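You operate a simulated robot arm through the tools that you are given. There is no shell and no other tool. Be economical: measure what you need, move in short steps, check, and stop when the job is done.

You are at the controls of a simulated two-armed robot. One attempt, no reset.

Task
Clear the fault, then test the line stop button on the running lift.
Fine: Reset, start the lift, push the stop in, pull it out again and press Reset; leave the lift standing. Where these are worked on the way, their far stop is far enough and under half their travel is too little: line stop button.

It is judged by the outcome, as a careful person would: the job done as asked, and still so three seconds after it is handed in. It fails if anything else is knocked over, pushed out of place, dropped, spilled or broken.

Robot
Two 7-joint arms with two-finger parallel grippers on one trunk that stands fixed in place. Base frame: the origin is at the foot of the trunk, x ahead of it, y to its left, z up. Readings come in mm, degrees, newtons and seconds.
The left shoulder is at [50, 168, 1207], the right one opposite. With the tool pointing down near the work surface each hand reaches from about 100 to 640 mm from the base axis, measured 20 degrees to its own side. Payload 1.57 kg a hand.
Tool frame (each hand has its own): the origin (TCP) lies between the finger pads and is the grasp point; the fingertips stand 30 mm ahead of it; z points along the fingers, y is the line along which they close. The gripper opens to 80 mm. The fingers are 17 mm wide and 12 mm thick; the gripper's body (40 by 82 mm) begins 80 mm behind the TCP.
Orientation is that of the tool frame in the base frame, as a unit quaternion [w, x, y, z]. With the fingers straight down and closing along the base's y, the tool's x points along the base's -x, its y along +y and its z along -z.

Tools
- The arms move only by the tool jog_arm. It takes "left_targets", "right_targets" or both (then of equal length, played together; a hand with none holds still); each is text: rows parted by semicolons, each of 7 numbers parted by spaces: the turn, a rotation vector about the base's x, y, z in degrees, then the shift along the base's x, y, z in mm, then the closure, from 0 (fully open) to 1 (shut). In form: wx wy wz x y z grip; .... A call has 1 to 10 rows; each row is the pose to reach, as a shift and turn from the pose commanded when the call began. A row lasts 0.2 s, in which the tool goes at most 50 mm and 8.6 degrees; a call with a longer step from one row to the next is refused whole, and so is a gripper value outside its range. A pose out of reach is approached as far as the arm can. The call stops where the force on the tool passes 80 N (or 10 N more than at its start, if that is more) or the arm is blocked; 0.2 s more then pass. Each finger travels about 45 mm/s and halts on what it meets, pressing with about 23 N; the grip force reading is that of the motor and also rises with nothing between the fingers. The clock runs only during rows and for 0.2 s after the last one: add rows that repeat a pose to give the fingers time. It gives the time, the measured TCP pose, the force on the tool (base axes), the opening and the grip force at its end, in the units of the frame above (readings bear some noise), with the torque about the TCP (base axes, N m) and any sound that the robot's microphone picked up.
- Cameras (640 x 400 px; columns grow to the right, rows downward): "scene" is now at [124.3, 41.3, 1445.9]; the picture's right is [0.43, -0.90, 0.00], its down [-0.26, -0.12, -0.96] and it looks along [0.87, 0.41, -0.29] (base axes); focal length 227 px, centre (320, 200). "left" rides on the left gripper at [72, 7, -122] in its tool frame; the picture's right is [-0.09, 1.00, 0.00], its down [-0.84, -0.08, -0.54] and it looks along [-0.54, -0.05, 0.84] (tool axes); focal length 238 px, centre (320, 200). "right" rides on the right gripper at [72, -7, -122] in its tool frame; the picture's right is [0.09, 1.00, 0.00], its down [-0.84, 0.08, -0.54] and it looks along [-0.54, 0.05, 0.84] (tool axes); focal length 238 px, centre (320, 200). There is no depth. A picture from a camera that has moved, and an enlarged one, comes with that camera's place and axes in the base frame and with its lens.
- grab_frame(camera): a new picture of that camera. It takes no simulated time.
- lift_body(by): slides the trunk up (or, below 0, down) by that many mm; the arms and the scene camera ride with it, the base frame stays. It gives what a move gives, with no picture.
- turn_head(pan, tilt): turns the head with the scene camera to pan (to the left, within 80 degrees either way) and tilt (down, from -29 to 69), counted from straight ahead of the robot. It gives what a move gives.
- inspect(camera, box): a new picture of the part [left, top, right, bottom] of that camera's present view, enlarged. It takes no simulated time.
- sign_off(): hands the job in; it is judged then, once.

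Work in short steps. Places have to be worked out from the pictures, the camera data and where the tool is seen: move nearer, look again, correct. Check each grasp and each placing, and mend what went wrong. You have 120 turns and 94 pictures in all, those below and enlarged ones among them. Open the grippers and draw the arms clear of the work before you hand the job in, unless the task says otherwise; then end with one line.

The tools are called after ">>>" as a command line: name --argument value ..., lists and objects as JSON in quotes. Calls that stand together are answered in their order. jog_arm: Moves the arms, as the interface text tells. Its arguments: {"type":"object","properties":{"left_targets":{"type":"string"},"right_targets":{"type":"string"}},"required":[]} The other tools are called the same way: lift_body (by) slides the trunk up or down; turn_head (pan, tilt) turns the head that bears the scene camera; grab_frame (camera) takes a picture; inspect (camera, box) takes an enlarged picture of a part of a camera's view; sign_off () hands the job in.

At the start:

```text
clock: 0.0
left_tool_pos: [199.4, 284.9, 1352.0]
left_orientation: [-0.001, 0.0, 1.0, -0.001]
left_contact_force: [0.3, -0.3, -0.6]
left_moment: [0.0, 0.0, -0.01]
left_gripper_width: 80.1
left_gripper_force: 0.0
right_tool_pos: [282.9, 31.5, 1354.3]
right_orientation: [0.001, 0.0, 1.0, 0.001]
right_contact_force: [-0.1, -0.3, 0.1]
right_moment: [0.04, 0.01, -0.01]
right_gripper_width: 80.1
right_gripper_force: 0.1
trunk travel left (down, up): [-375.0, 68.0]
head pan, tilt: [25.3, 16.6]
```

scene: 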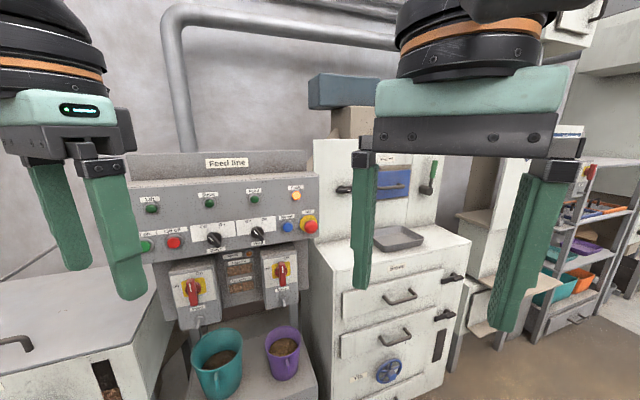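
right: 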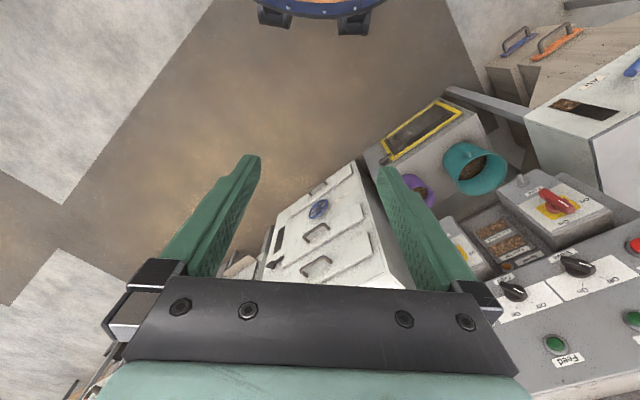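
left: 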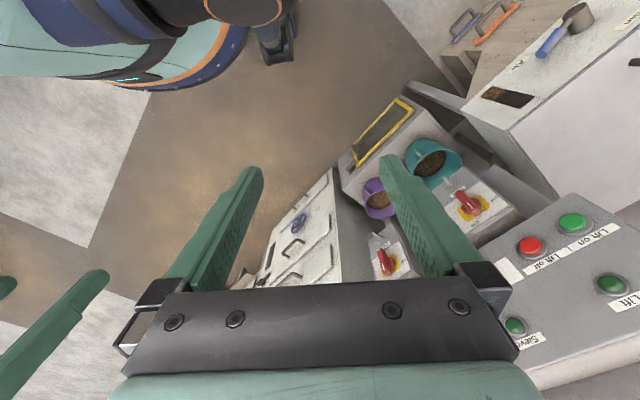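

I see a control panel labelled "Feed line". I'll enlarge the panel to read its labels.

>>> inspect --camera "scene" --box '[130, 145, 330, 270]'

>>> inspect --camera "scene" --box '[150, 240, 320, 346]'

```text
3.20 times, centred on (230, 208) of scene
camera zoom: at [124.3, 41.3, 1445.9], right [0.43, -0.9, 0.0], down [-0.26, -0.12, -0.96], along [0.87, 0.41, -0.29], focal length 727 px, centre (608, 176)
```

zoom: 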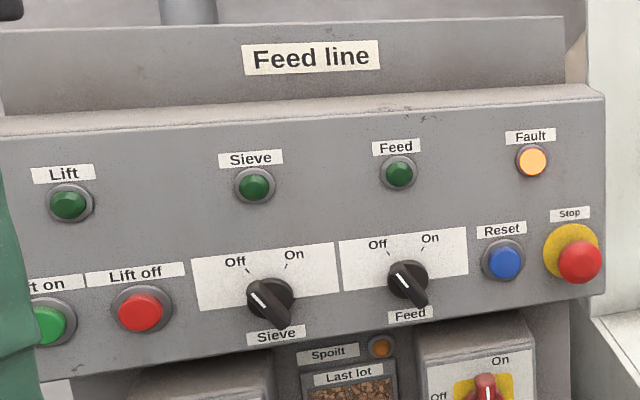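

```text
3.76 times, centred on (235, 293) of scene
camera zoom: at [124.3, 41.3, 1445.9], right [0.43, -0.9, 0.0], down [-0.26, -0.12, -0.96], along [0.87, 0.41, -0.29], focal length 856 px, centre (640, -150)
```

zoom: 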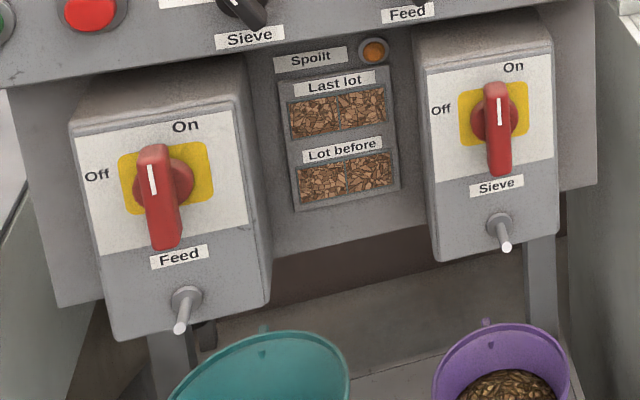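

The panel's lower row is at about z = 1147, on a vertical plane turned about 45°. Reset is near (700, 432), Stop near (752, 381) and Lift on near (425, 708). I'll swing the left hand to point at the panel at a standoff and move the right hand aside.

>>> jog_arm --left_targets "2.94 -7.08 2.94 29 -1 -14 0; 5.88 -14.17 5.88 58 -2 -28 0; 8.8 -21.25 8.8 87 -3 -43 0.3; 11.7 -28.3 11.7 116 -3 -57 0.5; 14.7 -35.4 14.7 145 -4 -71 0.8; 17.6 -42.5 17.6 174 -5 -86 1" --right_targets "0 0 0 -10 -30 0 0; 0 0 0 -20 -60 0 0; 0 0 0 -30 -90 0 0; 0 0 0 -40 -120 0 0; 0 0 0 -50 -150 0 0; 0 0 0 -60 -170 0 0"

```text
clock: 1.4
left_tool_pos: [373.9, 280.0, 1266.0]
left_orientation: [0.36, -0.148, 0.909, 0.15]
left_contact_force: [0.0, -0.7, 0.0]
left_moment: [-0.03, 0.04, 0.0]
left_gripper_width: 0.2
left_gripper_force: 1.5
right_tool_pos: [223.6, -139.5, 1355.4]
right_orientation: [-0.003, 0.006, 1.0, 0.005]
right_contact_force: [42.1, 25.3, 29.3]
right_moment: [-3.18, 8.25, -2.39]
right_gripper_width: 80.0
right_gripper_force: 0.1
trunk travel left (down, up): [-375.0, 68.0]
head pan, tilt: [25.3, 16.6]
```

The right hand reads a contact force, so I'll move it part of the way back.

>>> jog_arm --right_targets "0 0 0 10 20 0 0; 0 0 0 40 40 0 0"

>>> grab_frame --camera "right"

>>> grab_frame --camera "scene"

```text
clock: 1.8
left_tool_pos: [374.3, 280.4, 1263.9]
left_orientation: [0.36, -0.148, 0.909, 0.149]
left_contact_force: [0.5, 0.2, 0.2]
left_moment: [0.0, 0.02, 0.02]
left_gripper_width: 0.0
left_gripper_force: 20.4
right_tool_pos: [238.8, -129.2, 1356.1]
right_orientation: [-0.01, 0.012, 1.0, 0.006]
right_contact_force: [42.6, 24.6, 22.5]
right_moment: [-3.28, 7.66, -2.39]
right_gripper_width: 79.8
right_gripper_force: 0.1
trunk travel left (down, up): [-375.0, 68.0]
head pan, tilt: [25.3, 16.6]
stopped in row 1 (right hand): the force on the tool passed its limit at 94 N (the readings are from after the stop); the commanded pose is now the measured one
```

```text
88 pictures are left
camera right: at [168.7, -136.3, 1477.5], right [-0.07, 1.0, 0.02], down [0.85, 0.05, 0.53], along [0.52, 0.05, -0.85], focal length 238 px, centre (320, 200)
```

right: 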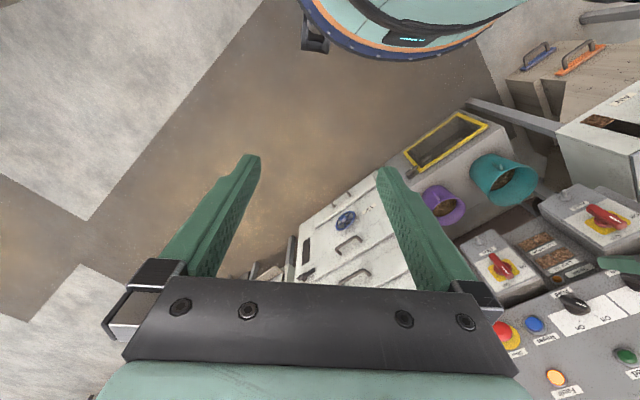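

```text
87 pictures are left
camera scene: at [134.3, 5.2, 1444.5], right [0.04, -1.0, 0.0], down [-0.3, -0.01, -0.95], along [0.95, 0.04, -0.3], focal length 227 px, centre (320, 200)
```

scene: 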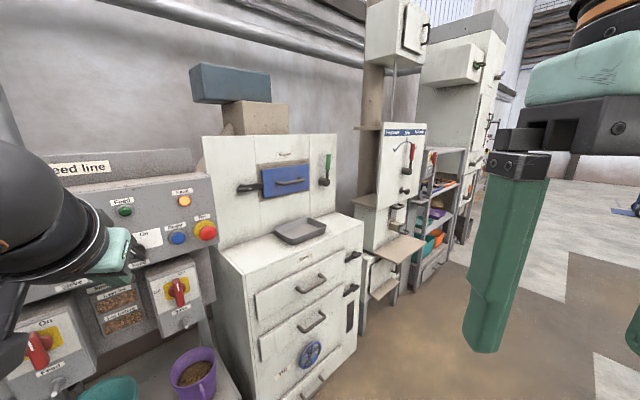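

The head now looks about 23° further right, so the right gripper's rear must have pushed it. The moments put the contact on the gripper's camera side, behind it, so I'll ease the right hand forward and away from the head.

>>> jog_arm --right_targets "0 0 0 10 0 0 0; 0 0 0 20 2 0 0; 0 0 0 30 5 0 0; 0 0 0 45 10 0 0; 0 0 0 60 15 0 0"

```text
clock: 3.0
left_tool_pos: [373.4, 280.7, 1264.4]
left_orientation: [0.359, -0.149, 0.909, 0.149]
left_contact_force: [0.9, 0.5, 0.5]
left_moment: [0.01, -0.03, 0.04]
left_gripper_width: 0.0
left_gripper_force: 21.3
right_tool_pos: [294.9, -115.9, 1355.5]
right_orientation: [-0.006, 0.001, 1.0, 0.005]
right_contact_force: [0.5, 0.0, 0.1]
right_moment: [0.01, 0.0, 0.03]
right_gripper_width: 79.9
right_gripper_force: 0.1
trunk travel left (down, up): [-375.0, 68.0]
head pan, tilt: [25.3, 16.6]
```

The right hand is free now. I'll move it lower and further right, ahead of the head, then check that the head came back to its pose.

>>> jog_arm --right_targets "0 0 0 10 0 -45 0; 0 0 0 20 0 -90 0; 0 0 0 20 -40 -120 0; 0 0 0 20 -80 -150 0; 0 0 0 20 -120 -160 0"

>>> grab_frame --camera "scene"

```text
clock: 4.2
left_tool_pos: [372.5, 278.4, 1265.2]
left_orientation: [0.361, -0.148, 0.908, 0.149]
left_contact_force: [0.6, 0.2, -0.2]
left_moment: [0.0, -0.02, 0.02]
left_gripper_width: 0.1
left_gripper_force: 21.3
right_tool_pos: [312.4, -234.6, 1195.3]
right_orientation: [-0.005, 0.003, 1.0, 0.005]
right_contact_force: [-0.5, 0.2, 0.2]
right_moment: [0.03, -0.04, -0.02]
right_gripper_width: 80.1
right_gripper_force: 0.1
trunk travel left (down, up): [-375.0, 68.0]
head pan, tilt: [25.3, 16.6]
```

```text
86 pictures are left
camera scene: at [123.7, 40.4, 1446.1], right [0.43, -0.9, 0.0], down [-0.26, -0.12, -0.96], along [0.87, 0.41, -0.28], focal length 227 px, centre (320, 200)
```

scene: 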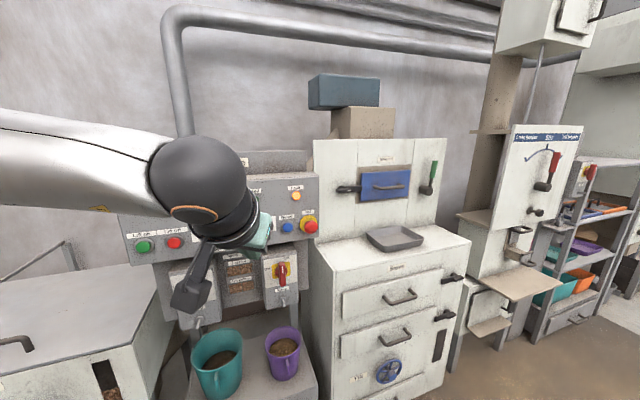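

The head is back where it was. I'll finish the left hand's turn toward Reset, estimated at about (674, 413, 1163), and hold roughly 170 mm off.

>>> jog_arm --left_targets "2.94 -7.08 2.94 24 0 -17 1; 5.88 -14.17 5.88 48 0 -34 1; 8.8 -21.25 8.8 72 0 -51 1; 11.7 -28.3 11.7 96 0 -68 1; 14.7 -35.4 14.7 120 0 -85 1; 17.6 -42.5 17.6 147 0 -103 1; 17.6 -42.5 17.6 147 0 -103 1"

>>> grab_frame --camera "left"

>>> grab_frame --camera "scene"

```text
clock: 5.8
left_tool_pos: [525.9, 292.6, 1164.2]
left_orientation: [0.655, -0.27, 0.652, 0.27]
left_contact_force: [0.1, 0.5, 0.0]
left_moment: [-0.03, 0.0, -0.01]
left_gripper_width: 0.2
left_gripper_force: 21.4
left hand out of reach, approached as far as the arm can: row 6, 7
right_tool_pos: [312.4, -233.6, 1194.7]
right_orientation: [-0.006, 0.004, 1.0, 0.004]
right_contact_force: [0.0, 0.2, -0.7]
right_moment: [0.02, 0.03, 0.03]
right_gripper_width: 80.0
right_gripper_force: 0.1
trunk travel left (down, up): [-375.0, 68.0]
head pan, tilt: [25.3, 16.6]
```

```text
85 pictures are left
camera left: at [434.7, 210.1, 1091.5], right [-0.7, 0.7, 0.09], down [-0.33, -0.44, 0.84], along [0.63, 0.56, 0.54], focal length 238 px, centre (320, 200)
```

left: 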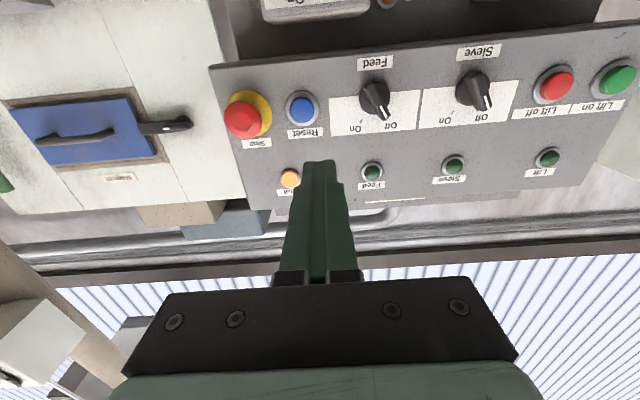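

```text
84 pictures are left
camera scene: at [124.0, 41.0, 1446.0], right [0.43, -0.9, 0.0], down [-0.26, -0.12, -0.96], along [0.87, 0.41, -0.28], focal length 227 px, centre (320, 200)
```

scene: 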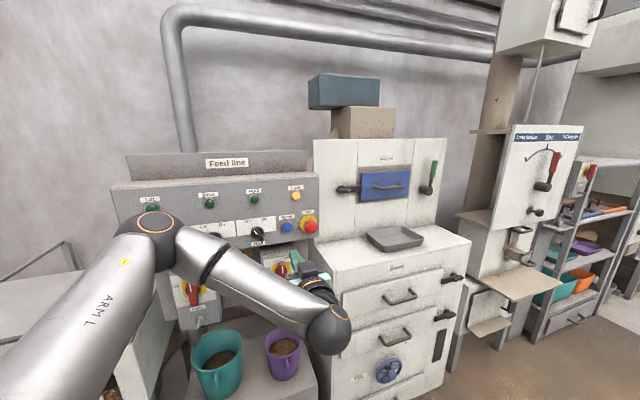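

Triangulating gives the panel normal as about (0.75, 0.665) with the cap fronts at n·p ≈ 797. Reset is at about (692, 423, 1155) and Lift on at about (425, 715, 1150). I'll step closer to Reset.

>>> jog_arm --left_targets "0 0 0 25 19 -2 1; 0 0 -3 50 38 -4 1; 0 0 -3 75 57 -6 1; 0 0 -3 98 74 -8 1; 0 0 -3 98 74 -8 1"

>>> grab_frame --camera "left"

>>> grab_frame --camera "scene"

```text
clock: 7.0
left_tool_pos: [623.1, 366.3, 1156.3]
left_orientation: [0.661, -0.253, 0.659, 0.254]
left_contact_force: [-0.6, -0.3, -0.4]
left_moment: [0.01, 0.02, 0.0]
left_gripper_width: 0.1
left_gripper_force: 21.5
right_tool_pos: [313.2, -234.6, 1194.7]
right_orientation: [-0.007, 0.003, 1.0, 0.004]
right_contact_force: [0.3, 0.2, -0.2]
right_moment: [0.01, -0.01, 0.0]
right_gripper_width: 80.1
right_gripper_force: 0.1
trunk travel left (down, up): [-375.0, 68.0]
head pan, tilt: [25.3, 16.6]
```

```text
83 pictures are left
camera left: at [528.3, 288.3, 1083.9], right [-0.67, 0.74, 0.09], down [-0.35, -0.42, 0.84], along [0.66, 0.52, 0.54], focal length 238 px, centre (320, 200)
```

left: 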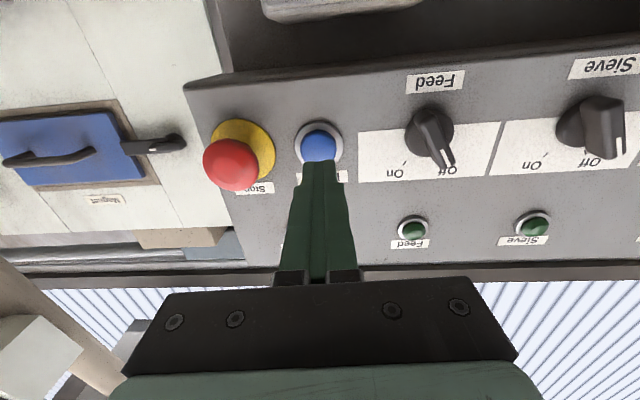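

```text
82 pictures are left
camera scene: at [124.2, 41.2, 1445.9], right [0.43, -0.9, 0.0], down [-0.26, -0.12, -0.96], along [0.87, 0.41, -0.28], focal length 227 px, centre (320, 200)
```

scene: 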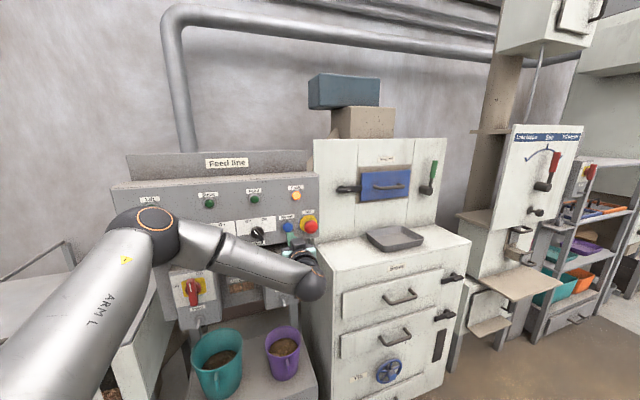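

The fingertip lines up with Reset, about 58 mm short and about 4 mm low. I'll advance and press gradually.

>>> jog_arm --left_targets "0 0 0 18 15 4 1; 0 0 0 32 26 4 1; 0 0 0 40 33 4 1; 0 0 0 43 35.5 4 1; 0 0 0 46 38 4 1; 0 0 0 48 40 4 1"

>>> grab_frame --camera "left"

```text
clock: 8.4
left_tool_pos: [665.3, 400.2, 1160.4]
left_orientation: [0.66, -0.249, 0.663, 0.251]
left_contact_force: [-41.8, -27.1, -13.9]
left_moment: [-0.29, 0.32, 0.38]
left_gripper_width: 0.0
left_gripper_force: 21.5
left hand out of reach, approached as far as the arm can: row 6
right_tool_pos: [309.5, -237.9, 1195.7]
right_orientation: [-0.004, 0.002, 1.0, 0.006]
right_contact_force: [0.2, -1.3, -0.7]
right_moment: [-0.03, -0.01, 0.0]
right_gripper_width: 80.0
right_gripper_force: 0.1
trunk travel left (down, up): [-375.0, 68.0]
head pan, tilt: [25.3, 16.6]
heard: click
```

```text
81 pictures are left
camera left: at [568.4, 324.4, 1088.3], right [-0.66, 0.75, 0.1], down [-0.35, -0.42, 0.84], along [0.67, 0.52, 0.54], focal length 238 px, centre (320, 200)
```

left: 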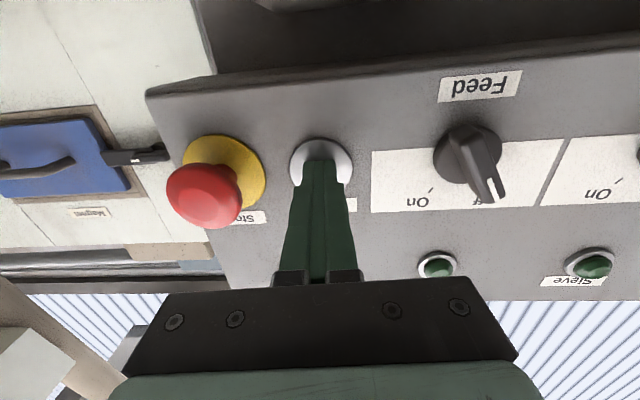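

It clicked and 50 N was reached. I'll back off along the normal and look at the fault lamp.

>>> jog_arm --left_targets "0 0 0 -15 -13 0 1; 0 0 0 -40 -34 0 1; 0 0 0 -75 -60 0 1"

>>> inspect --camera "scene" --box '[110, 145, 330, 283]'

>>> grab_frame --camera "left"

```text
clock: 9.2
left_tool_pos: [593.1, 347.6, 1163.3]
left_orientation: [0.662, -0.254, 0.658, 0.254]
left_contact_force: [0.3, -0.9, 0.6]
left_moment: [0.04, 0.02, -0.01]
left_gripper_width: 0.1
left_gripper_force: 20.7
right_tool_pos: [313.2, -233.2, 1194.9]
right_orientation: [-0.006, 0.004, 1.0, 0.004]
right_contact_force: [-1.5, 0.3, 0.6]
right_moment: [-0.01, 0.04, 0.01]
right_gripper_width: 80.2
right_gripper_force: 0.0
trunk travel left (down, up): [-375.0, 68.0]
head pan, tilt: [25.3, 16.6]
```

```text
2.90 times, centred on (220, 214) of scene
camera zoom: at [124.0, 41.4, 1446.0], right [0.43, -0.9, 0.0], down [-0.26, -0.12, -0.96], along [0.87, 0.41, -0.28], focal length 659 px, centre (610, 159)
```

zoom: 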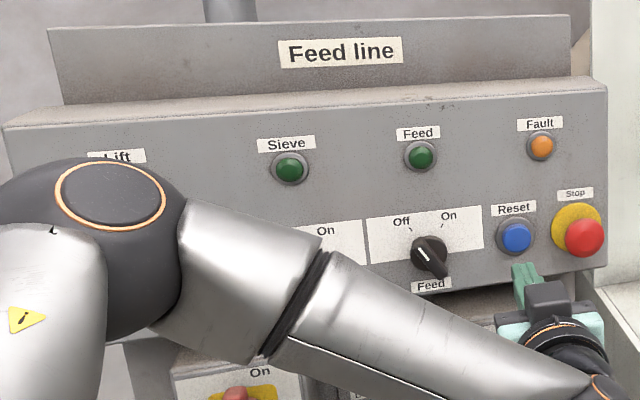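

```text
79 pictures are left
camera left: at [499.2, 269.8, 1089.0], right [-0.67, 0.74, 0.09], down [-0.35, -0.42, 0.83], along [0.65, 0.53, 0.54], focal length 238 px, centre (320, 200)
```

left: 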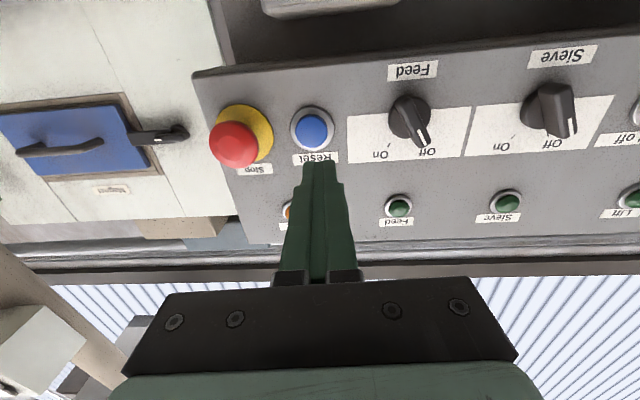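

The fault lamp has gone from bright to dim, so the fault is cleared. Next I'll slide left, parallel to the panel, toward Lift on.

>>> jog_arm --left_targets "0 0 0 -35 25 0 1; 0 0 0 -65 56 0 1; 0 0 0 -95 89 0 1; 0 0 0 -125 122 0 1; 0 0 0 -155 155 0 1; 0 0 0 -180 182 0 1; 0 0 0 -180 182 0 1"

>>> grab_frame --camera "left"

>>> grab_frame --camera "scene"

```text
clock: 10.8
left_tool_pos: [462.8, 473.8, 1162.4]
left_orientation: [0.659, -0.256, 0.659, 0.256]
left_contact_force: [0.4, -0.1, -0.2]
left_moment: [-0.01, -0.02, -0.01]
left_gripper_width: 0.1
left_gripper_force: 21.2
left hand out of reach, approached as far as the arm can: row 5, 6, 7
right_tool_pos: [313.6, -233.9, 1195.8]
right_orientation: [-0.006, 0.004, 1.0, 0.004]
right_contact_force: [0.1, -0.4, -0.2]
right_moment: [-0.05, 0.0, -0.01]
right_gripper_width: 79.6
right_gripper_force: 0.0
trunk travel left (down, up): [-375.0, 68.0]
head pan, tilt: [25.3, 16.6]
```

```text
78 pictures are left
camera left: at [368.8, 394.5, 1090.8], right [-0.67, 0.73, 0.09], down [-0.35, -0.42, 0.84], along [0.65, 0.53, 0.54], focal length 238 px, centre (320, 200)
```

left: 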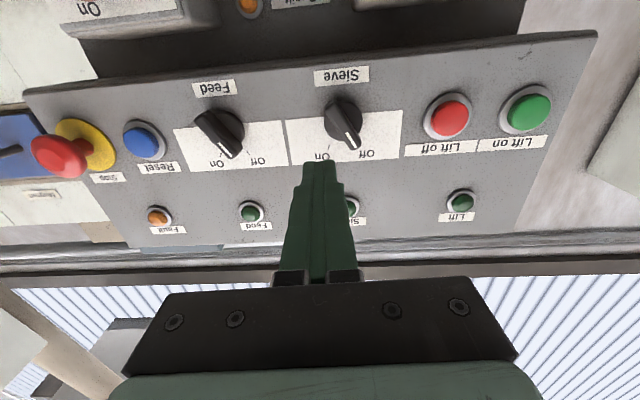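

```text
77 pictures are left
camera scene: at [124.3, 41.6, 1445.9], right [0.43, -0.9, 0.0], down [-0.26, -0.12, -0.96], along [0.87, 0.41, -0.29], focal length 227 px, centre (320, 200)
```

scene: 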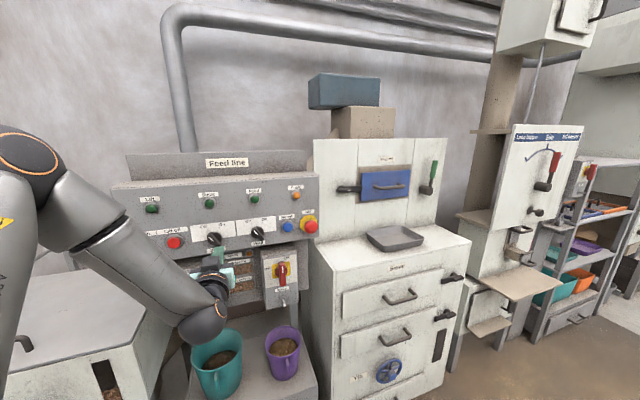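

The arm hits a limit going left with this heading. I'll yaw the hand 20° further left while moving toward Lift on, now estimated at (420, 726, 1162).

>>> jog_arm --left_targets "0 0 5 -20 10 0 1; 0 0 10 -40 40 0 1; 0 0 15 -60 80 0 1; 0 0 20 -75 120 0 1; 0 0 20 -84 150 0 1; 0 0 20 -84 150 0 1"

>>> grab_frame --camera "left"

```text
clock: 12.2
left_tool_pos: [379.9, 624.0, 1163.9]
left_orientation: [0.606, -0.365, 0.605, 0.365]
left_contact_force: [-0.8, 0.2, -0.1]
left_moment: [-0.02, 0.01, 0.01]
left_gripper_width: 0.0
left_gripper_force: 21.4
right_tool_pos: [313.5, -234.1, 1195.1]
right_orientation: [-0.006, 0.005, 1.0, 0.004]
right_contact_force: [-0.6, -0.4, 0.2]
right_moment: [0.0, -0.02, -0.02]
right_gripper_width: 79.8
right_gripper_force: 0.0
trunk travel left (down, up): [-375.0, 68.0]
head pan, tilt: [25.3, 16.6]
```

```text
76 pictures are left
camera left: at [316.5, 519.6, 1090.5], right [-0.88, 0.47, 0.09], down [-0.19, -0.52, 0.84], along [0.44, 0.72, 0.54], focal length 238 px, centre (320, 200)
```

left: 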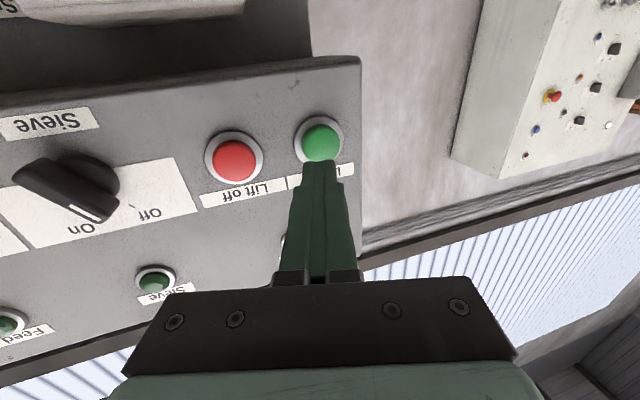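

The tip is aligned with Lift on, about 74 mm away along the finger direction. I'll advance and press gradually.

>>> jog_arm --left_targets "0 0 0 16 31 1 1; 0 0 0 28 53 1 1; 0 0 0 32 61 1 1; 0 0 0 34 65 1 1; 0 0 0 36 68 1 1; 0 0 0 37 70 1 1"

>>> grab_frame --camera "left"

```text
clock: 12.9
left_tool_pos: [400.5, 661.1, 1165.1]
left_orientation: [0.603, -0.363, 0.613, 0.358]
left_contact_force: [-101.0, -144.2, 30.6]
left_moment: [0.3, -0.5, -0.05]
left_gripper_width: 0.0
left_gripper_force: 21.2
right_tool_pos: [304.7, -243.5, 1195.8]
right_orientation: [-0.001, 0.004, 1.0, 0.01]
right_contact_force: [0.8, 0.3, 0.0]
right_moment: [-0.06, 0.03, -0.02]
right_gripper_width: 80.0
right_gripper_force: 0.1
trunk travel left (down, up): [-375.0, 68.0]
head pan, tilt: [25.3, 16.6]
heard: click
stopped in row 3 (left hand): the force on the tool passed its limit at 117 N (the readings are from after the stop); the commanded pose is now the measured one
```

```text
75 pictures are left
camera left: at [335.4, 555.0, 1094.4], right [-0.87, 0.48, 0.09], down [-0.19, -0.5, 0.85], along [0.45, 0.72, 0.53], focal length 238 px, centre (320, 200)
```

left: 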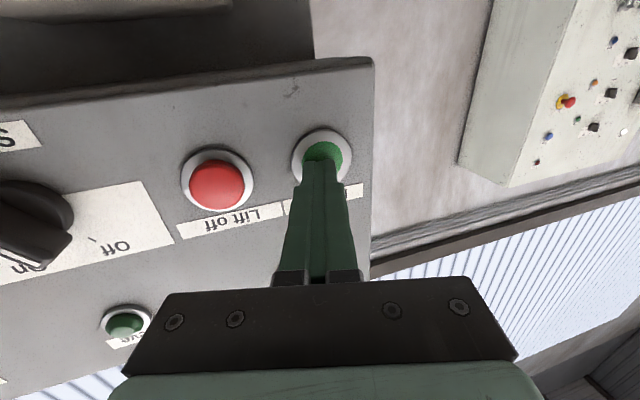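

It clicked, though contact came earlier than expected. The two touch points make the panel normal about (0.70, 0.714). I'll back off and check the lamp.

>>> jog_arm --left_targets "0 0 0 -10 -18 0 1; 0 0 0 -25 -48 0 1; 0 0 0 -32 -60 0 1"

>>> grab_frame --camera "left"

>>> inspect --camera "scene" --box '[110, 145, 330, 283]'

```text
clock: 13.7
left_tool_pos: [376.3, 614.0, 1153.8]
left_orientation: [0.599, -0.364, 0.618, 0.357]
left_contact_force: [0.9, 0.3, 0.3]
left_moment: [0.01, 0.09, -0.02]
left_gripper_width: 0.2
left_gripper_force: 21.3
right_tool_pos: [314.8, -233.9, 1195.2]
right_orientation: [-0.006, 0.003, 1.0, 0.005]
right_contact_force: [0.2, 0.3, -0.5]
right_moment: [-0.02, 0.02, 0.03]
right_gripper_width: 80.3
right_gripper_force: 0.1
trunk travel left (down, up): [-375.0, 68.0]
head pan, tilt: [25.3, 16.6]
```

```text
74 pictures are left
camera left: at [311.1, 507.8, 1084.2], right [-0.87, 0.48, 0.1], down [-0.17, -0.49, 0.85], along [0.45, 0.73, 0.51], focal length 238 px, centre (320, 200)
```

left: 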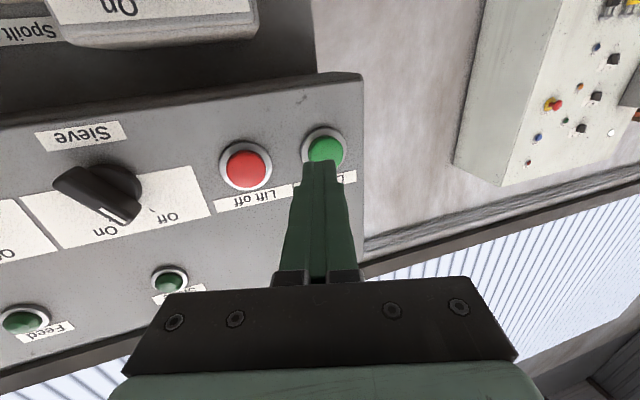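

```text
2.90 times, centred on (220, 214) of scene
camera zoom: at [124.5, 41.9, 1445.8], right [0.43, -0.9, 0.0], down [-0.26, -0.12, -0.96], along [0.87, 0.41, -0.29], focal length 659 px, centre (610, 159)
```

zoom: 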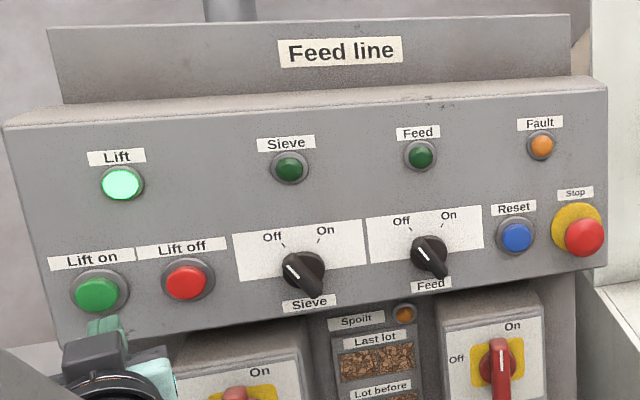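

The Lift lamp is bright, so it is running. Stop's cap is near (705, 343, 1158), about 40 mm proud of the panel. I'll move back right to a standoff in front of it.

>>> jog_arm --left_targets "0 0 -5 15 -35 1 1; 0 0 -10 30 -72 2 1; 0 0 -15 55 -110 3 1; 0 0 -20 80 -146 3 1; 0 0 -20 108 -182 3 1; 0 0 -20 136 -217 3 1; 0 0 -20 164 -252 3 1; 0 0 -20 192 -287 3 1; 0 0 -20 220 -322 3 1; 0 0 -20 246 -355 3 1"

>>> grab_frame --camera "left"

>>> grab_frame --camera "scene"

```text
clock: 15.9
left_tool_pos: [593.3, 302.1, 1177.4]
left_orientation: [0.651, -0.252, 0.672, 0.248]
left_contact_force: [0.7, 0.3, 0.5]
left_moment: [0.02, 0.01, 0.01]
left_gripper_width: 0.0
left_gripper_force: 21.4
left hand out of reach, approached as far as the arm can: row 9, 10
right_tool_pos: [313.6, -235.7, 1195.7]
right_orientation: [-0.006, 0.004, 1.0, 0.005]
right_contact_force: [0.5, 0.7, -1.3]
right_moment: [-0.02, 0.02, -0.05]
right_gripper_width: 79.9
right_gripper_force: 0.1
trunk travel left (down, up): [-375.0, 68.0]
head pan, tilt: [25.3, 16.6]
```

```text
72 pictures are left
camera left: at [494.4, 224.6, 1108.0], right [-0.66, 0.75, 0.1], down [-0.33, -0.4, 0.85], along [0.68, 0.53, 0.51], focal length 238 px, centre (320, 200)
```

left: 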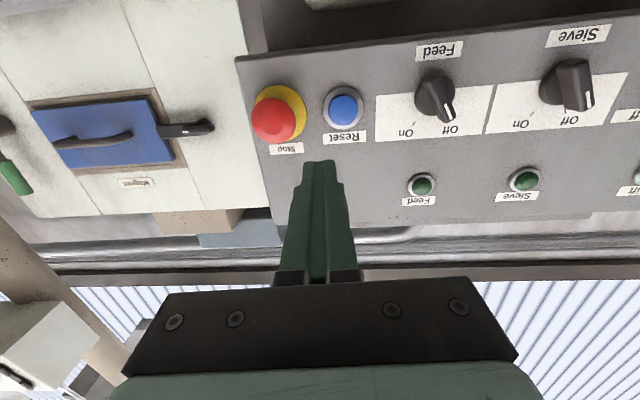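

```text
71 pictures are left
camera scene: at [124.5, 41.2, 1445.9], right [0.43, -0.9, 0.0], down [-0.26, -0.12, -0.96], along [0.87, 0.41, -0.29], focal length 227 px, centre (320, 200)
```

scene: 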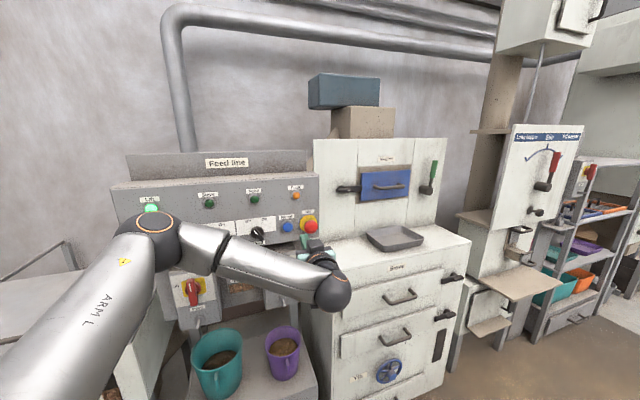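

Reach limits the arm here with this heading. I'll yaw 8° to the right while moving in front of Stop, with the tip about 45 mm short of the cap.

>>> jog_arm --left_targets "0 0 -4 10 0 -6 1; 0 0 -8 20 -4 -12 1; 0 0 -8 37 -8 -18 1; 0 0 -8 53 -11 -20 1; 0 0 -8 53 -11 -20 1"

>>> grab_frame --camera "left"

```text
clock: 17.1
left_tool_pos: [633.7, 303.5, 1165.5]
left_orientation: [0.667, -0.205, 0.687, 0.202]
left_contact_force: [0.4, 0.5, -0.2]
left_moment: [0.0, 0.02, 0.03]
left_gripper_width: 0.1
left_gripper_force: 20.9
left hand out of reach, approached as far as the arm can: row 3, 4, 5
right_tool_pos: [314.3, -234.9, 1194.4]
right_orientation: [-0.006, 0.004, 1.0, 0.005]
right_contact_force: [-0.2, 0.1, -0.5]
right_moment: [0.07, 0.04, -0.02]
right_gripper_width: 80.2
right_gripper_force: 0.0
trunk travel left (down, up): [-375.0, 68.0]
head pan, tilt: [25.3, 16.6]
```

```text
70 pictures are left
camera left: at [526.2, 241.1, 1096.3], right [-0.55, 0.83, 0.1], down [-0.39, -0.35, 0.85], along [0.74, 0.43, 0.52], focal length 238 px, centre (320, 200)
```

left: 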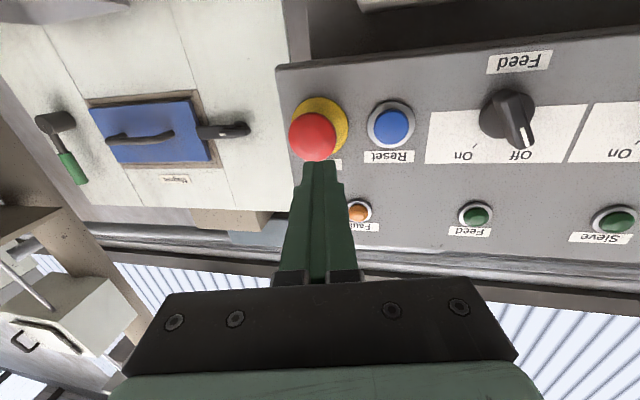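

The cap is at (703, 344, 1157) and the tip is about 50 mm short, but reach is blocked downward and to the right. Lowering the trunk should help, so I'll raise the hand first and then lower the trunk by 70 mm.

>>> jog_arm --left_targets "0 0 0 -10 -8 25 1; 0 0 0 -15 -12 50 1; 0 0 0 -20 -15 70 1" --right_targets "0 0 0 0 0 25 0; 0 0 0 0 0 50 0; 0 0 0 0 0 70 0"

>>> lift_body --by -70

>>> grab_frame --camera "scene"

```text
clock: 17.9
left_tool_pos: [614.2, 289.0, 1234.6]
left_orientation: [0.666, -0.205, 0.688, 0.202]
left_contact_force: [-0.3, 0.4, 1.7]
left_moment: [-0.02, -0.02, 0.0]
left_gripper_width: 0.0
left_gripper_force: 21.2
right_tool_pos: [312.8, -233.8, 1265.8]
right_orientation: [-0.006, 0.004, 1.0, 0.005]
right_contact_force: [-1.0, -0.1, -0.2]
right_moment: [0.01, -0.03, 0.01]
right_gripper_width: 79.9
right_gripper_force: 0.0
trunk travel left (down, up): [-375.0, 68.0]
head pan, tilt: [25.3, 16.6]
```

```text
clock: 19.0
left_tool_pos: [614.0, 290.0, 1165.3]
left_orientation: [0.667, -0.205, 0.687, 0.202]
left_contact_force: [0.2, 0.4, -0.9]
left_moment: [-0.02, 0.0, 0.02]
left_gripper_width: 0.0
left_gripper_force: 21.2
right_tool_pos: [313.1, -233.4, 1195.4]
right_orientation: [-0.006, 0.004, 1.0, 0.004]
right_contact_force: [0.4, -0.4, -0.6]
right_moment: [0.01, 0.02, -0.01]
right_gripper_width: 80.0
right_gripper_force: 0.0
trunk travel left (down, up): [-305.0, 138.0]
head pan, tilt: [25.3, 16.6]
```

```text
69 pictures are left
camera scene: at [124.0, 41.3, 1376.0], right [0.43, -0.9, 0.0], down [-0.26, -0.12, -0.96], along [0.87, 0.41, -0.28], focal length 227 px, centre (320, 200)
```

scene: 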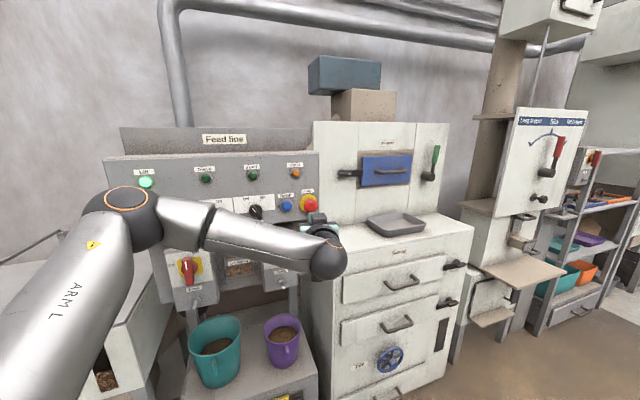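

With the trunk lower, I'll line up the closed tip with the cap at a 40 mm standoff and a yaw closer to the panel normal.

>>> jog_arm --left_targets "0 0 3 13 2 -3 1; 0 0 6 26 5 -7 1; 0 0 6 39 8 -7 1; 0 0 6 39 8 -7 1"

>>> grab_frame --camera "left"

```text
clock: 20.0
left_tool_pos: [641.9, 310.5, 1162.2]
left_orientation: [0.656, -0.24, 0.675, 0.236]
left_contact_force: [0.5, 0.7, 0.4]
left_moment: [-0.02, 0.0, -0.02]
left_gripper_width: 0.1
left_gripper_force: 21.1
left hand out of reach, approached as far as the arm can: row 2, 3, 4
right_tool_pos: [312.6, -233.2, 1194.8]
right_orientation: [-0.006, 0.003, 1.0, 0.005]
right_contact_force: [-0.4, 0.1, 0.2]
right_moment: [0.02, -0.02, -0.04]
right_gripper_width: 80.0
right_gripper_force: 0.2
trunk travel left (down, up): [-305.0, 138.0]
head pan, tilt: [25.3, 16.6]
```

```text
68 pictures are left
camera left: at [541.5, 235.9, 1092.7], right [-0.63, 0.77, 0.1], down [-0.35, -0.39, 0.85], along [0.69, 0.5, 0.52], focal length 238 px, centre (320, 200)
```

left: 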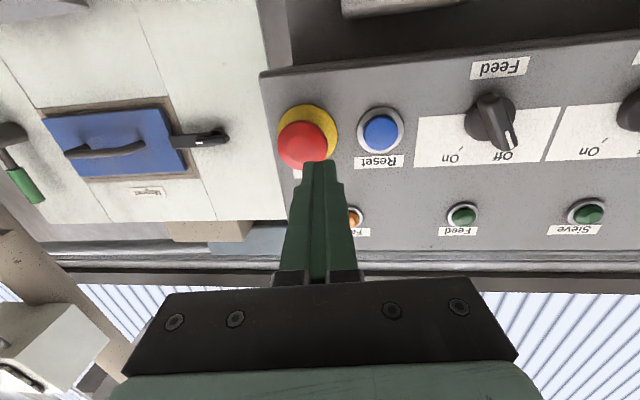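

The boundary is in how far the wrist can go to the right, so a smaller yaw frees it. I'll yaw to about 24° while keeping the tip on the cap axis.

>>> jog_arm --left_targets "0 0 -8 -5 5 0 1; 0 0 -15 -5 5 -4 1; 0 0 -15 5 -1 -4 1; 0 0 -15 11 -3 -4 1; 0 0 -15 11 -3 -4 1"

>>> grab_frame --camera "left"

```text
clock: 21.2
left_tool_pos: [652.5, 308.3, 1156.8]
left_orientation: [0.681, -0.151, 0.701, 0.149]
left_contact_force: [-1.4, 0.1, -0.2]
left_moment: [0.01, -0.01, 0.0]
left_gripper_width: 0.1
left_gripper_force: 21.0
right_tool_pos: [312.2, -234.6, 1196.1]
right_orientation: [-0.006, 0.004, 1.0, 0.005]
right_contact_force: [0.4, 0.1, -0.2]
right_moment: [-0.01, -0.03, 0.0]
right_gripper_width: 80.1
right_gripper_force: 0.0
trunk travel left (down, up): [-305.0, 138.0]
head pan, tilt: [25.3, 16.6]
```

```text
67 pictures are left
camera left: at [536.7, 261.5, 1088.5], right [-0.41, 0.91, 0.1], down [-0.44, -0.29, 0.85], along [0.8, 0.31, 0.52], focal length 238 px, centre (320, 200)
```

left: 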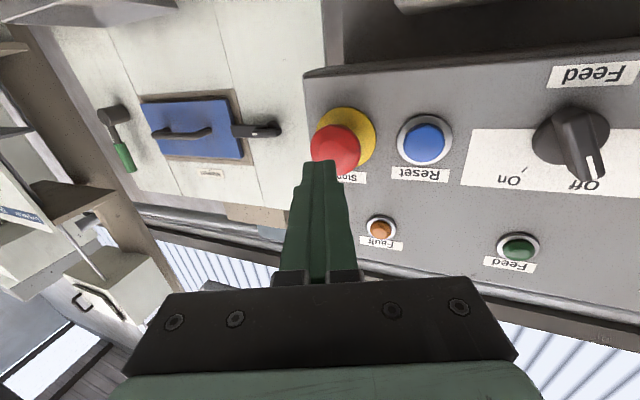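

The tip is now on the cap axis about 33 mm away. I'll push along the panel normal in small steps.

>>> jog_arm --left_targets "0 0 0 14 14.5 -1 1; 0 0 0 21 21.5 -1 1; 0 0 0 24 24.5 -1 1; 0 0 0 26 26.5 -1 1; 0 0 0 28 28.5 -1 1; 0 0 0 30 30.5 -1 1; 0 0 0 32 32.5 -1 1"

>>> inspect --camera "scene" --box '[110, 125, 330, 263]'

>>> grab_frame --camera "left"

```text
clock: 22.8
left_tool_pos: [683.5, 336.6, 1157.8]
left_orientation: [0.681, -0.15, 0.701, 0.149]
left_contact_force: [-14.8, -7.0, -3.2]
left_moment: [0.0, 0.02, 0.12]
left_gripper_width: 0.0
left_gripper_force: 21.3
right_tool_pos: [311.5, -234.0, 1195.2]
right_orientation: [-0.005, 0.004, 1.0, 0.006]
right_contact_force: [0.6, 0.3, 0.7]
right_moment: [0.01, 0.01, -0.01]
right_gripper_width: 79.7
right_gripper_force: 0.1
trunk travel left (down, up): [-305.0, 138.0]
head pan, tilt: [25.3, 16.6]
```

```text
2.90 times, centred on (220, 194) of scene
camera zoom: at [122.3, 40.2, 1376.1], right [0.43, -0.9, 0.0], down [-0.26, -0.12, -0.96], along [0.87, 0.41, -0.28], focal length 659 px, centre (610, 217)
```

zoom: 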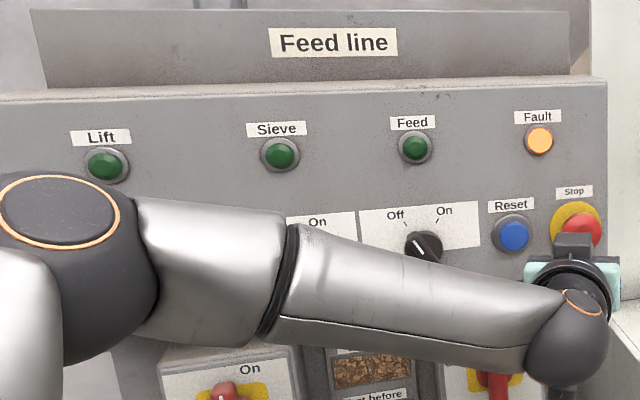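

```text
65 pictures are left
camera left: at [566.9, 291.8, 1088.0], right [-0.41, 0.91, 0.1], down [-0.44, -0.29, 0.85], along [0.8, 0.3, 0.52], focal length 238 px, centre (320, 200)
```

left: 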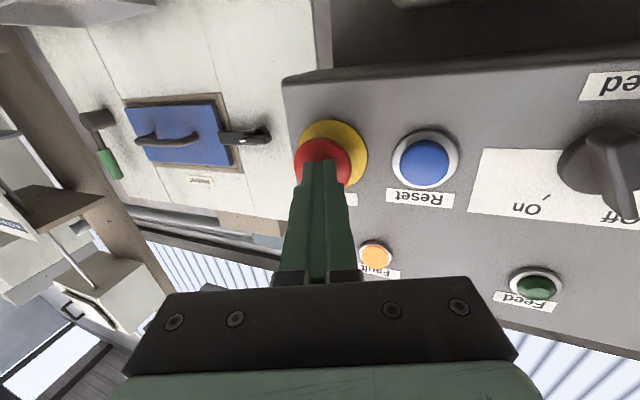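

The lift has stopped and the fault lamp is lit, but the force is only about 16 N. I'll keep pushing toward the far stop so it latches.

>>> jog_arm --left_targets "0 0 0 2 2 -1 1; 0 0 0 4 4 -1 1; 0 0 0 6 6 -1 1; 0 0 0 7.5 7.5 -1 1; 0 0 0 9 9 -1 1"

>>> grab_frame --camera "left"

```text
clock: 24.0
left_tool_pos: [683.8, 337.9, 1156.8]
left_orientation: [0.681, -0.144, 0.703, 0.146]
left_contact_force: [-67.7, -34.6, -10.6]
left_moment: [-0.16, 0.21, 0.69]
left_gripper_width: 0.0
left_gripper_force: 21.8
right_tool_pos: [304.4, -237.3, 1197.5]
right_orientation: [-0.002, 0.004, 1.0, 0.007]
right_contact_force: [0.4, -0.4, 0.2]
right_moment: [0.03, -0.01, -0.04]
right_gripper_width: 79.9
right_gripper_force: 0.0
trunk travel left (down, up): [-305.0, 138.0]
head pan, tilt: [25.3, 16.6]
```

```text
64 pictures are left
camera left: at [567.9, 294.1, 1088.8], right [-0.4, 0.91, 0.1], down [-0.44, -0.29, 0.85], along [0.81, 0.29, 0.51], focal length 238 px, centre (320, 200)
```

left: 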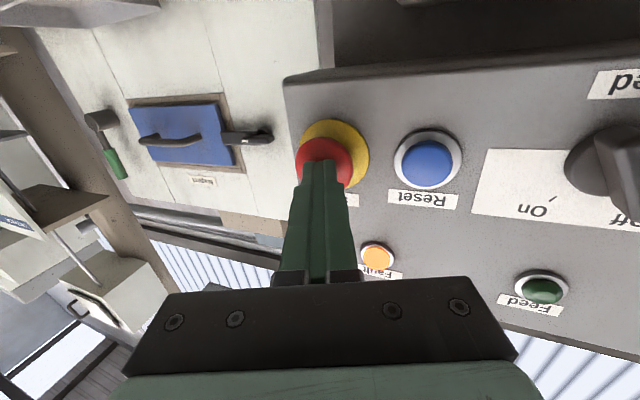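

That is the far stop: 76 N with no further motion. I'll back off, open the gripper and check that the button stays latched.

>>> jog_arm --left_targets "0 0 0 -10 -8 0 1; 0 0 0 -35 -25 0 0.8; 0 0 0 -60 -35 0 0.5; 0 0 0 -75 -42 0 0.2; 0 0 0 -75 -42 0 0; 0 0 0 -75 -42 0 0; 0 0 0 -75 -42 0 0"

>>> grab_frame --camera "left"

>>> inspect --camera "scene" --box '[230, 155, 330, 218]'

```text
clock: 25.6
left_tool_pos: [618.1, 307.1, 1156.3]
left_orientation: [0.681, -0.151, 0.701, 0.149]
left_contact_force: [-0.6, -0.3, -0.2]
left_moment: [0.01, 0.03, -0.02]
left_gripper_width: 80.0
left_gripper_force: 0.0
right_tool_pos: [312.2, -234.1, 1195.0]
right_orientation: [-0.006, 0.004, 1.0, 0.004]
right_contact_force: [0.7, 0.4, -0.9]
right_moment: [0.01, 0.0, 0.02]
right_gripper_width: 80.1
right_gripper_force: 0.0
trunk travel left (down, up): [-305.0, 138.0]
head pan, tilt: [25.3, 16.6]
```

```text
63 pictures are left
camera left: at [502.8, 261.3, 1087.0], right [-0.41, 0.91, 0.1], down [-0.44, -0.29, 0.85], along [0.8, 0.31, 0.52], focal length 238 px, centre (320, 200)
```

left: 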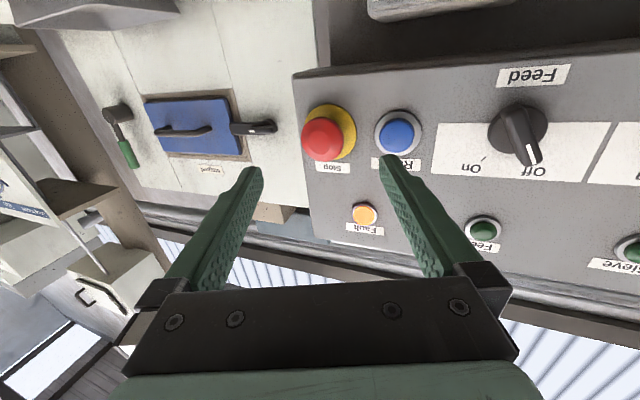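

```text
6.35 times, centred on (280, 186) of scene
camera zoom: at [124.2, 41.3, 1375.9], right [0.43, -0.9, 0.0], down [-0.26, -0.12, -0.96], along [0.87, 0.41, -0.29], focal length 1443 px, centre (574, 286)
```

zoom: 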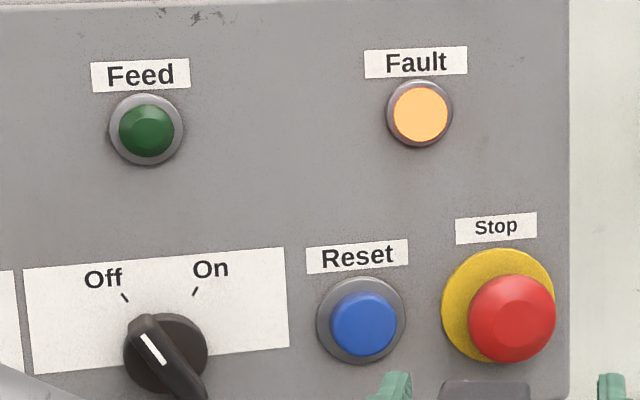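

The stop stays in and the fault lamp is lit. I'll open to about 62 mm and bring the fingers up to straddle the cap, centred at (712, 352, 1158), with a yaw near 35°.

>>> jog_arm --left_targets "0 0 4 20 4 1 0.1; 0 0 8 40 7 2 0.2; 0 0 11 59 10 2 0.22; 0 0 11 59 10 2 0.22"

>>> grab_frame --camera "left"

```text
clock: 26.6
left_tool_pos: [672.5, 321.0, 1159.1]
left_orientation: [0.663, -0.217, 0.684, 0.214]
left_contact_force: [-0.4, 0.2, 0.2]
left_moment: [0.01, 0.01, 0.01]
left_gripper_width: 62.1
left_gripper_force: 0.1
left hand out of reach, approached as far as the arm can: row 3, 4
right_tool_pos: [313.0, -234.1, 1195.0]
right_orientation: [-0.007, 0.003, 1.0, 0.004]
right_contact_force: [0.0, 0.2, 0.5]
right_moment: [0.04, 0.01, 0.02]
right_gripper_width: 80.0
right_gripper_force: 0.1
trunk travel left (down, up): [-305.0, 138.0]
head pan, tilt: [25.3, 16.6]
```

```text
61 pictures are left
camera left: at [566.6, 254.4, 1089.6], right [-0.58, 0.81, 0.1], down [-0.37, -0.37, 0.85], along [0.73, 0.45, 0.52], focal length 238 px, centre (320, 200)
```

left: 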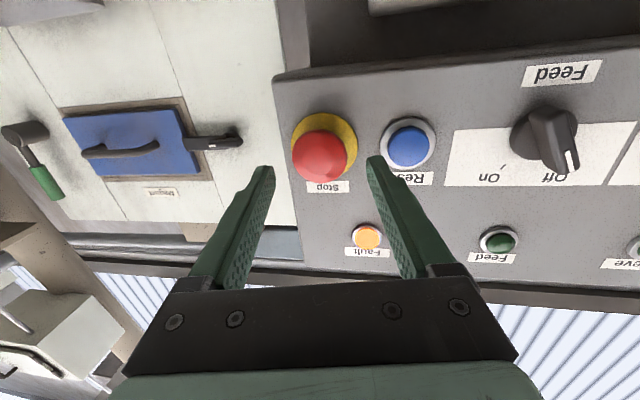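

The cap sits centred between the fingers, with its front about 20 mm beyond the tips. I'll advance about 42 mm along the fingers.

>>> jog_arm --left_targets "0 0 0 11 9 0 0.22; 0 0 0 22 17 -1 0.22; 0 0 0 33 26 -1 0.22; 0 0 0 33 26 -1 0.22"

>>> grab_frame --camera "left"

```text
clock: 27.6
left_tool_pos: [697.2, 351.5, 1160.6]
left_orientation: [0.664, -0.215, 0.684, 0.213]
left_contact_force: [7.5, -6.3, 2.3]
left_moment: [-0.03, -0.05, -0.15]
left_gripper_width: 67.6
left_gripper_force: 2.7
left hand out of reach, approached as far as the arm can: row 2, 3, 4
right_tool_pos: [314.5, -234.1, 1194.7]
right_orientation: [-0.007, 0.004, 1.0, 0.005]
right_contact_force: [-0.2, 0.3, 0.2]
right_moment: [-0.02, -0.03, 0.0]
right_gripper_width: 80.2
right_gripper_force: 0.2
trunk travel left (down, up): [-305.0, 138.0]
head pan, tilt: [25.3, 16.6]
```

```text
60 pictures are left
camera left: at [591.7, 285.2, 1091.7], right [-0.57, 0.81, 0.1], down [-0.38, -0.37, 0.85], along [0.73, 0.45, 0.52], focal length 238 px, centre (320, 200)
```

left: 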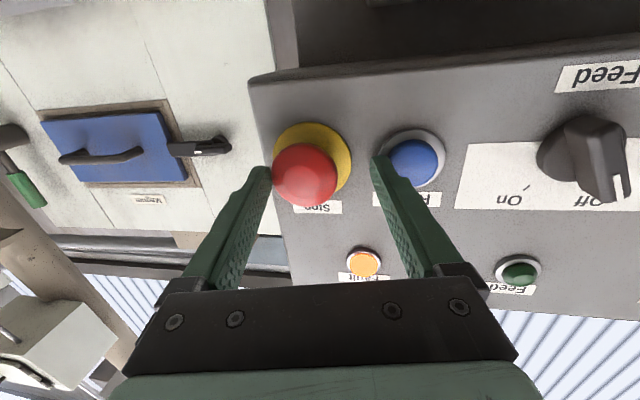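

The wrist limit stops me here and drags the hand left, so one finger touches the cap. I'll back out, use a smaller yaw and roll the gripper 90° so the fingers close vertically, which makes the yaw skew harmless.

>>> jog_arm --left_targets "0 0 0 -10 -8 0 0.15; 0 0 0 -30 -22 0 0.1; 0 0 -5 -50 -35 0 0; 0 0 -10 -70 -45 0 0; 0 0 -16 -85 -52 -2 0; 0 0 -16 -85 -52 -2 0"

```text
clock: 29.0
left_tool_pos: [610.5, 301.6, 1157.9]
left_orientation: [0.687, -0.119, 0.707, 0.118]
left_contact_force: [-0.8, -0.4, -0.7]
left_moment: [0.01, -0.01, 0.03]
left_gripper_width: 80.1
left_gripper_force: 0.0
right_tool_pos: [313.7, -233.2, 1195.3]
right_orientation: [-0.007, 0.003, 1.0, 0.004]
right_contact_force: [1.1, -0.6, -0.2]
right_moment: [0.01, 0.04, -0.01]
right_gripper_width: 79.9
right_gripper_force: 0.0
trunk travel left (down, up): [-305.0, 138.0]
head pan, tilt: [25.3, 16.6]
```

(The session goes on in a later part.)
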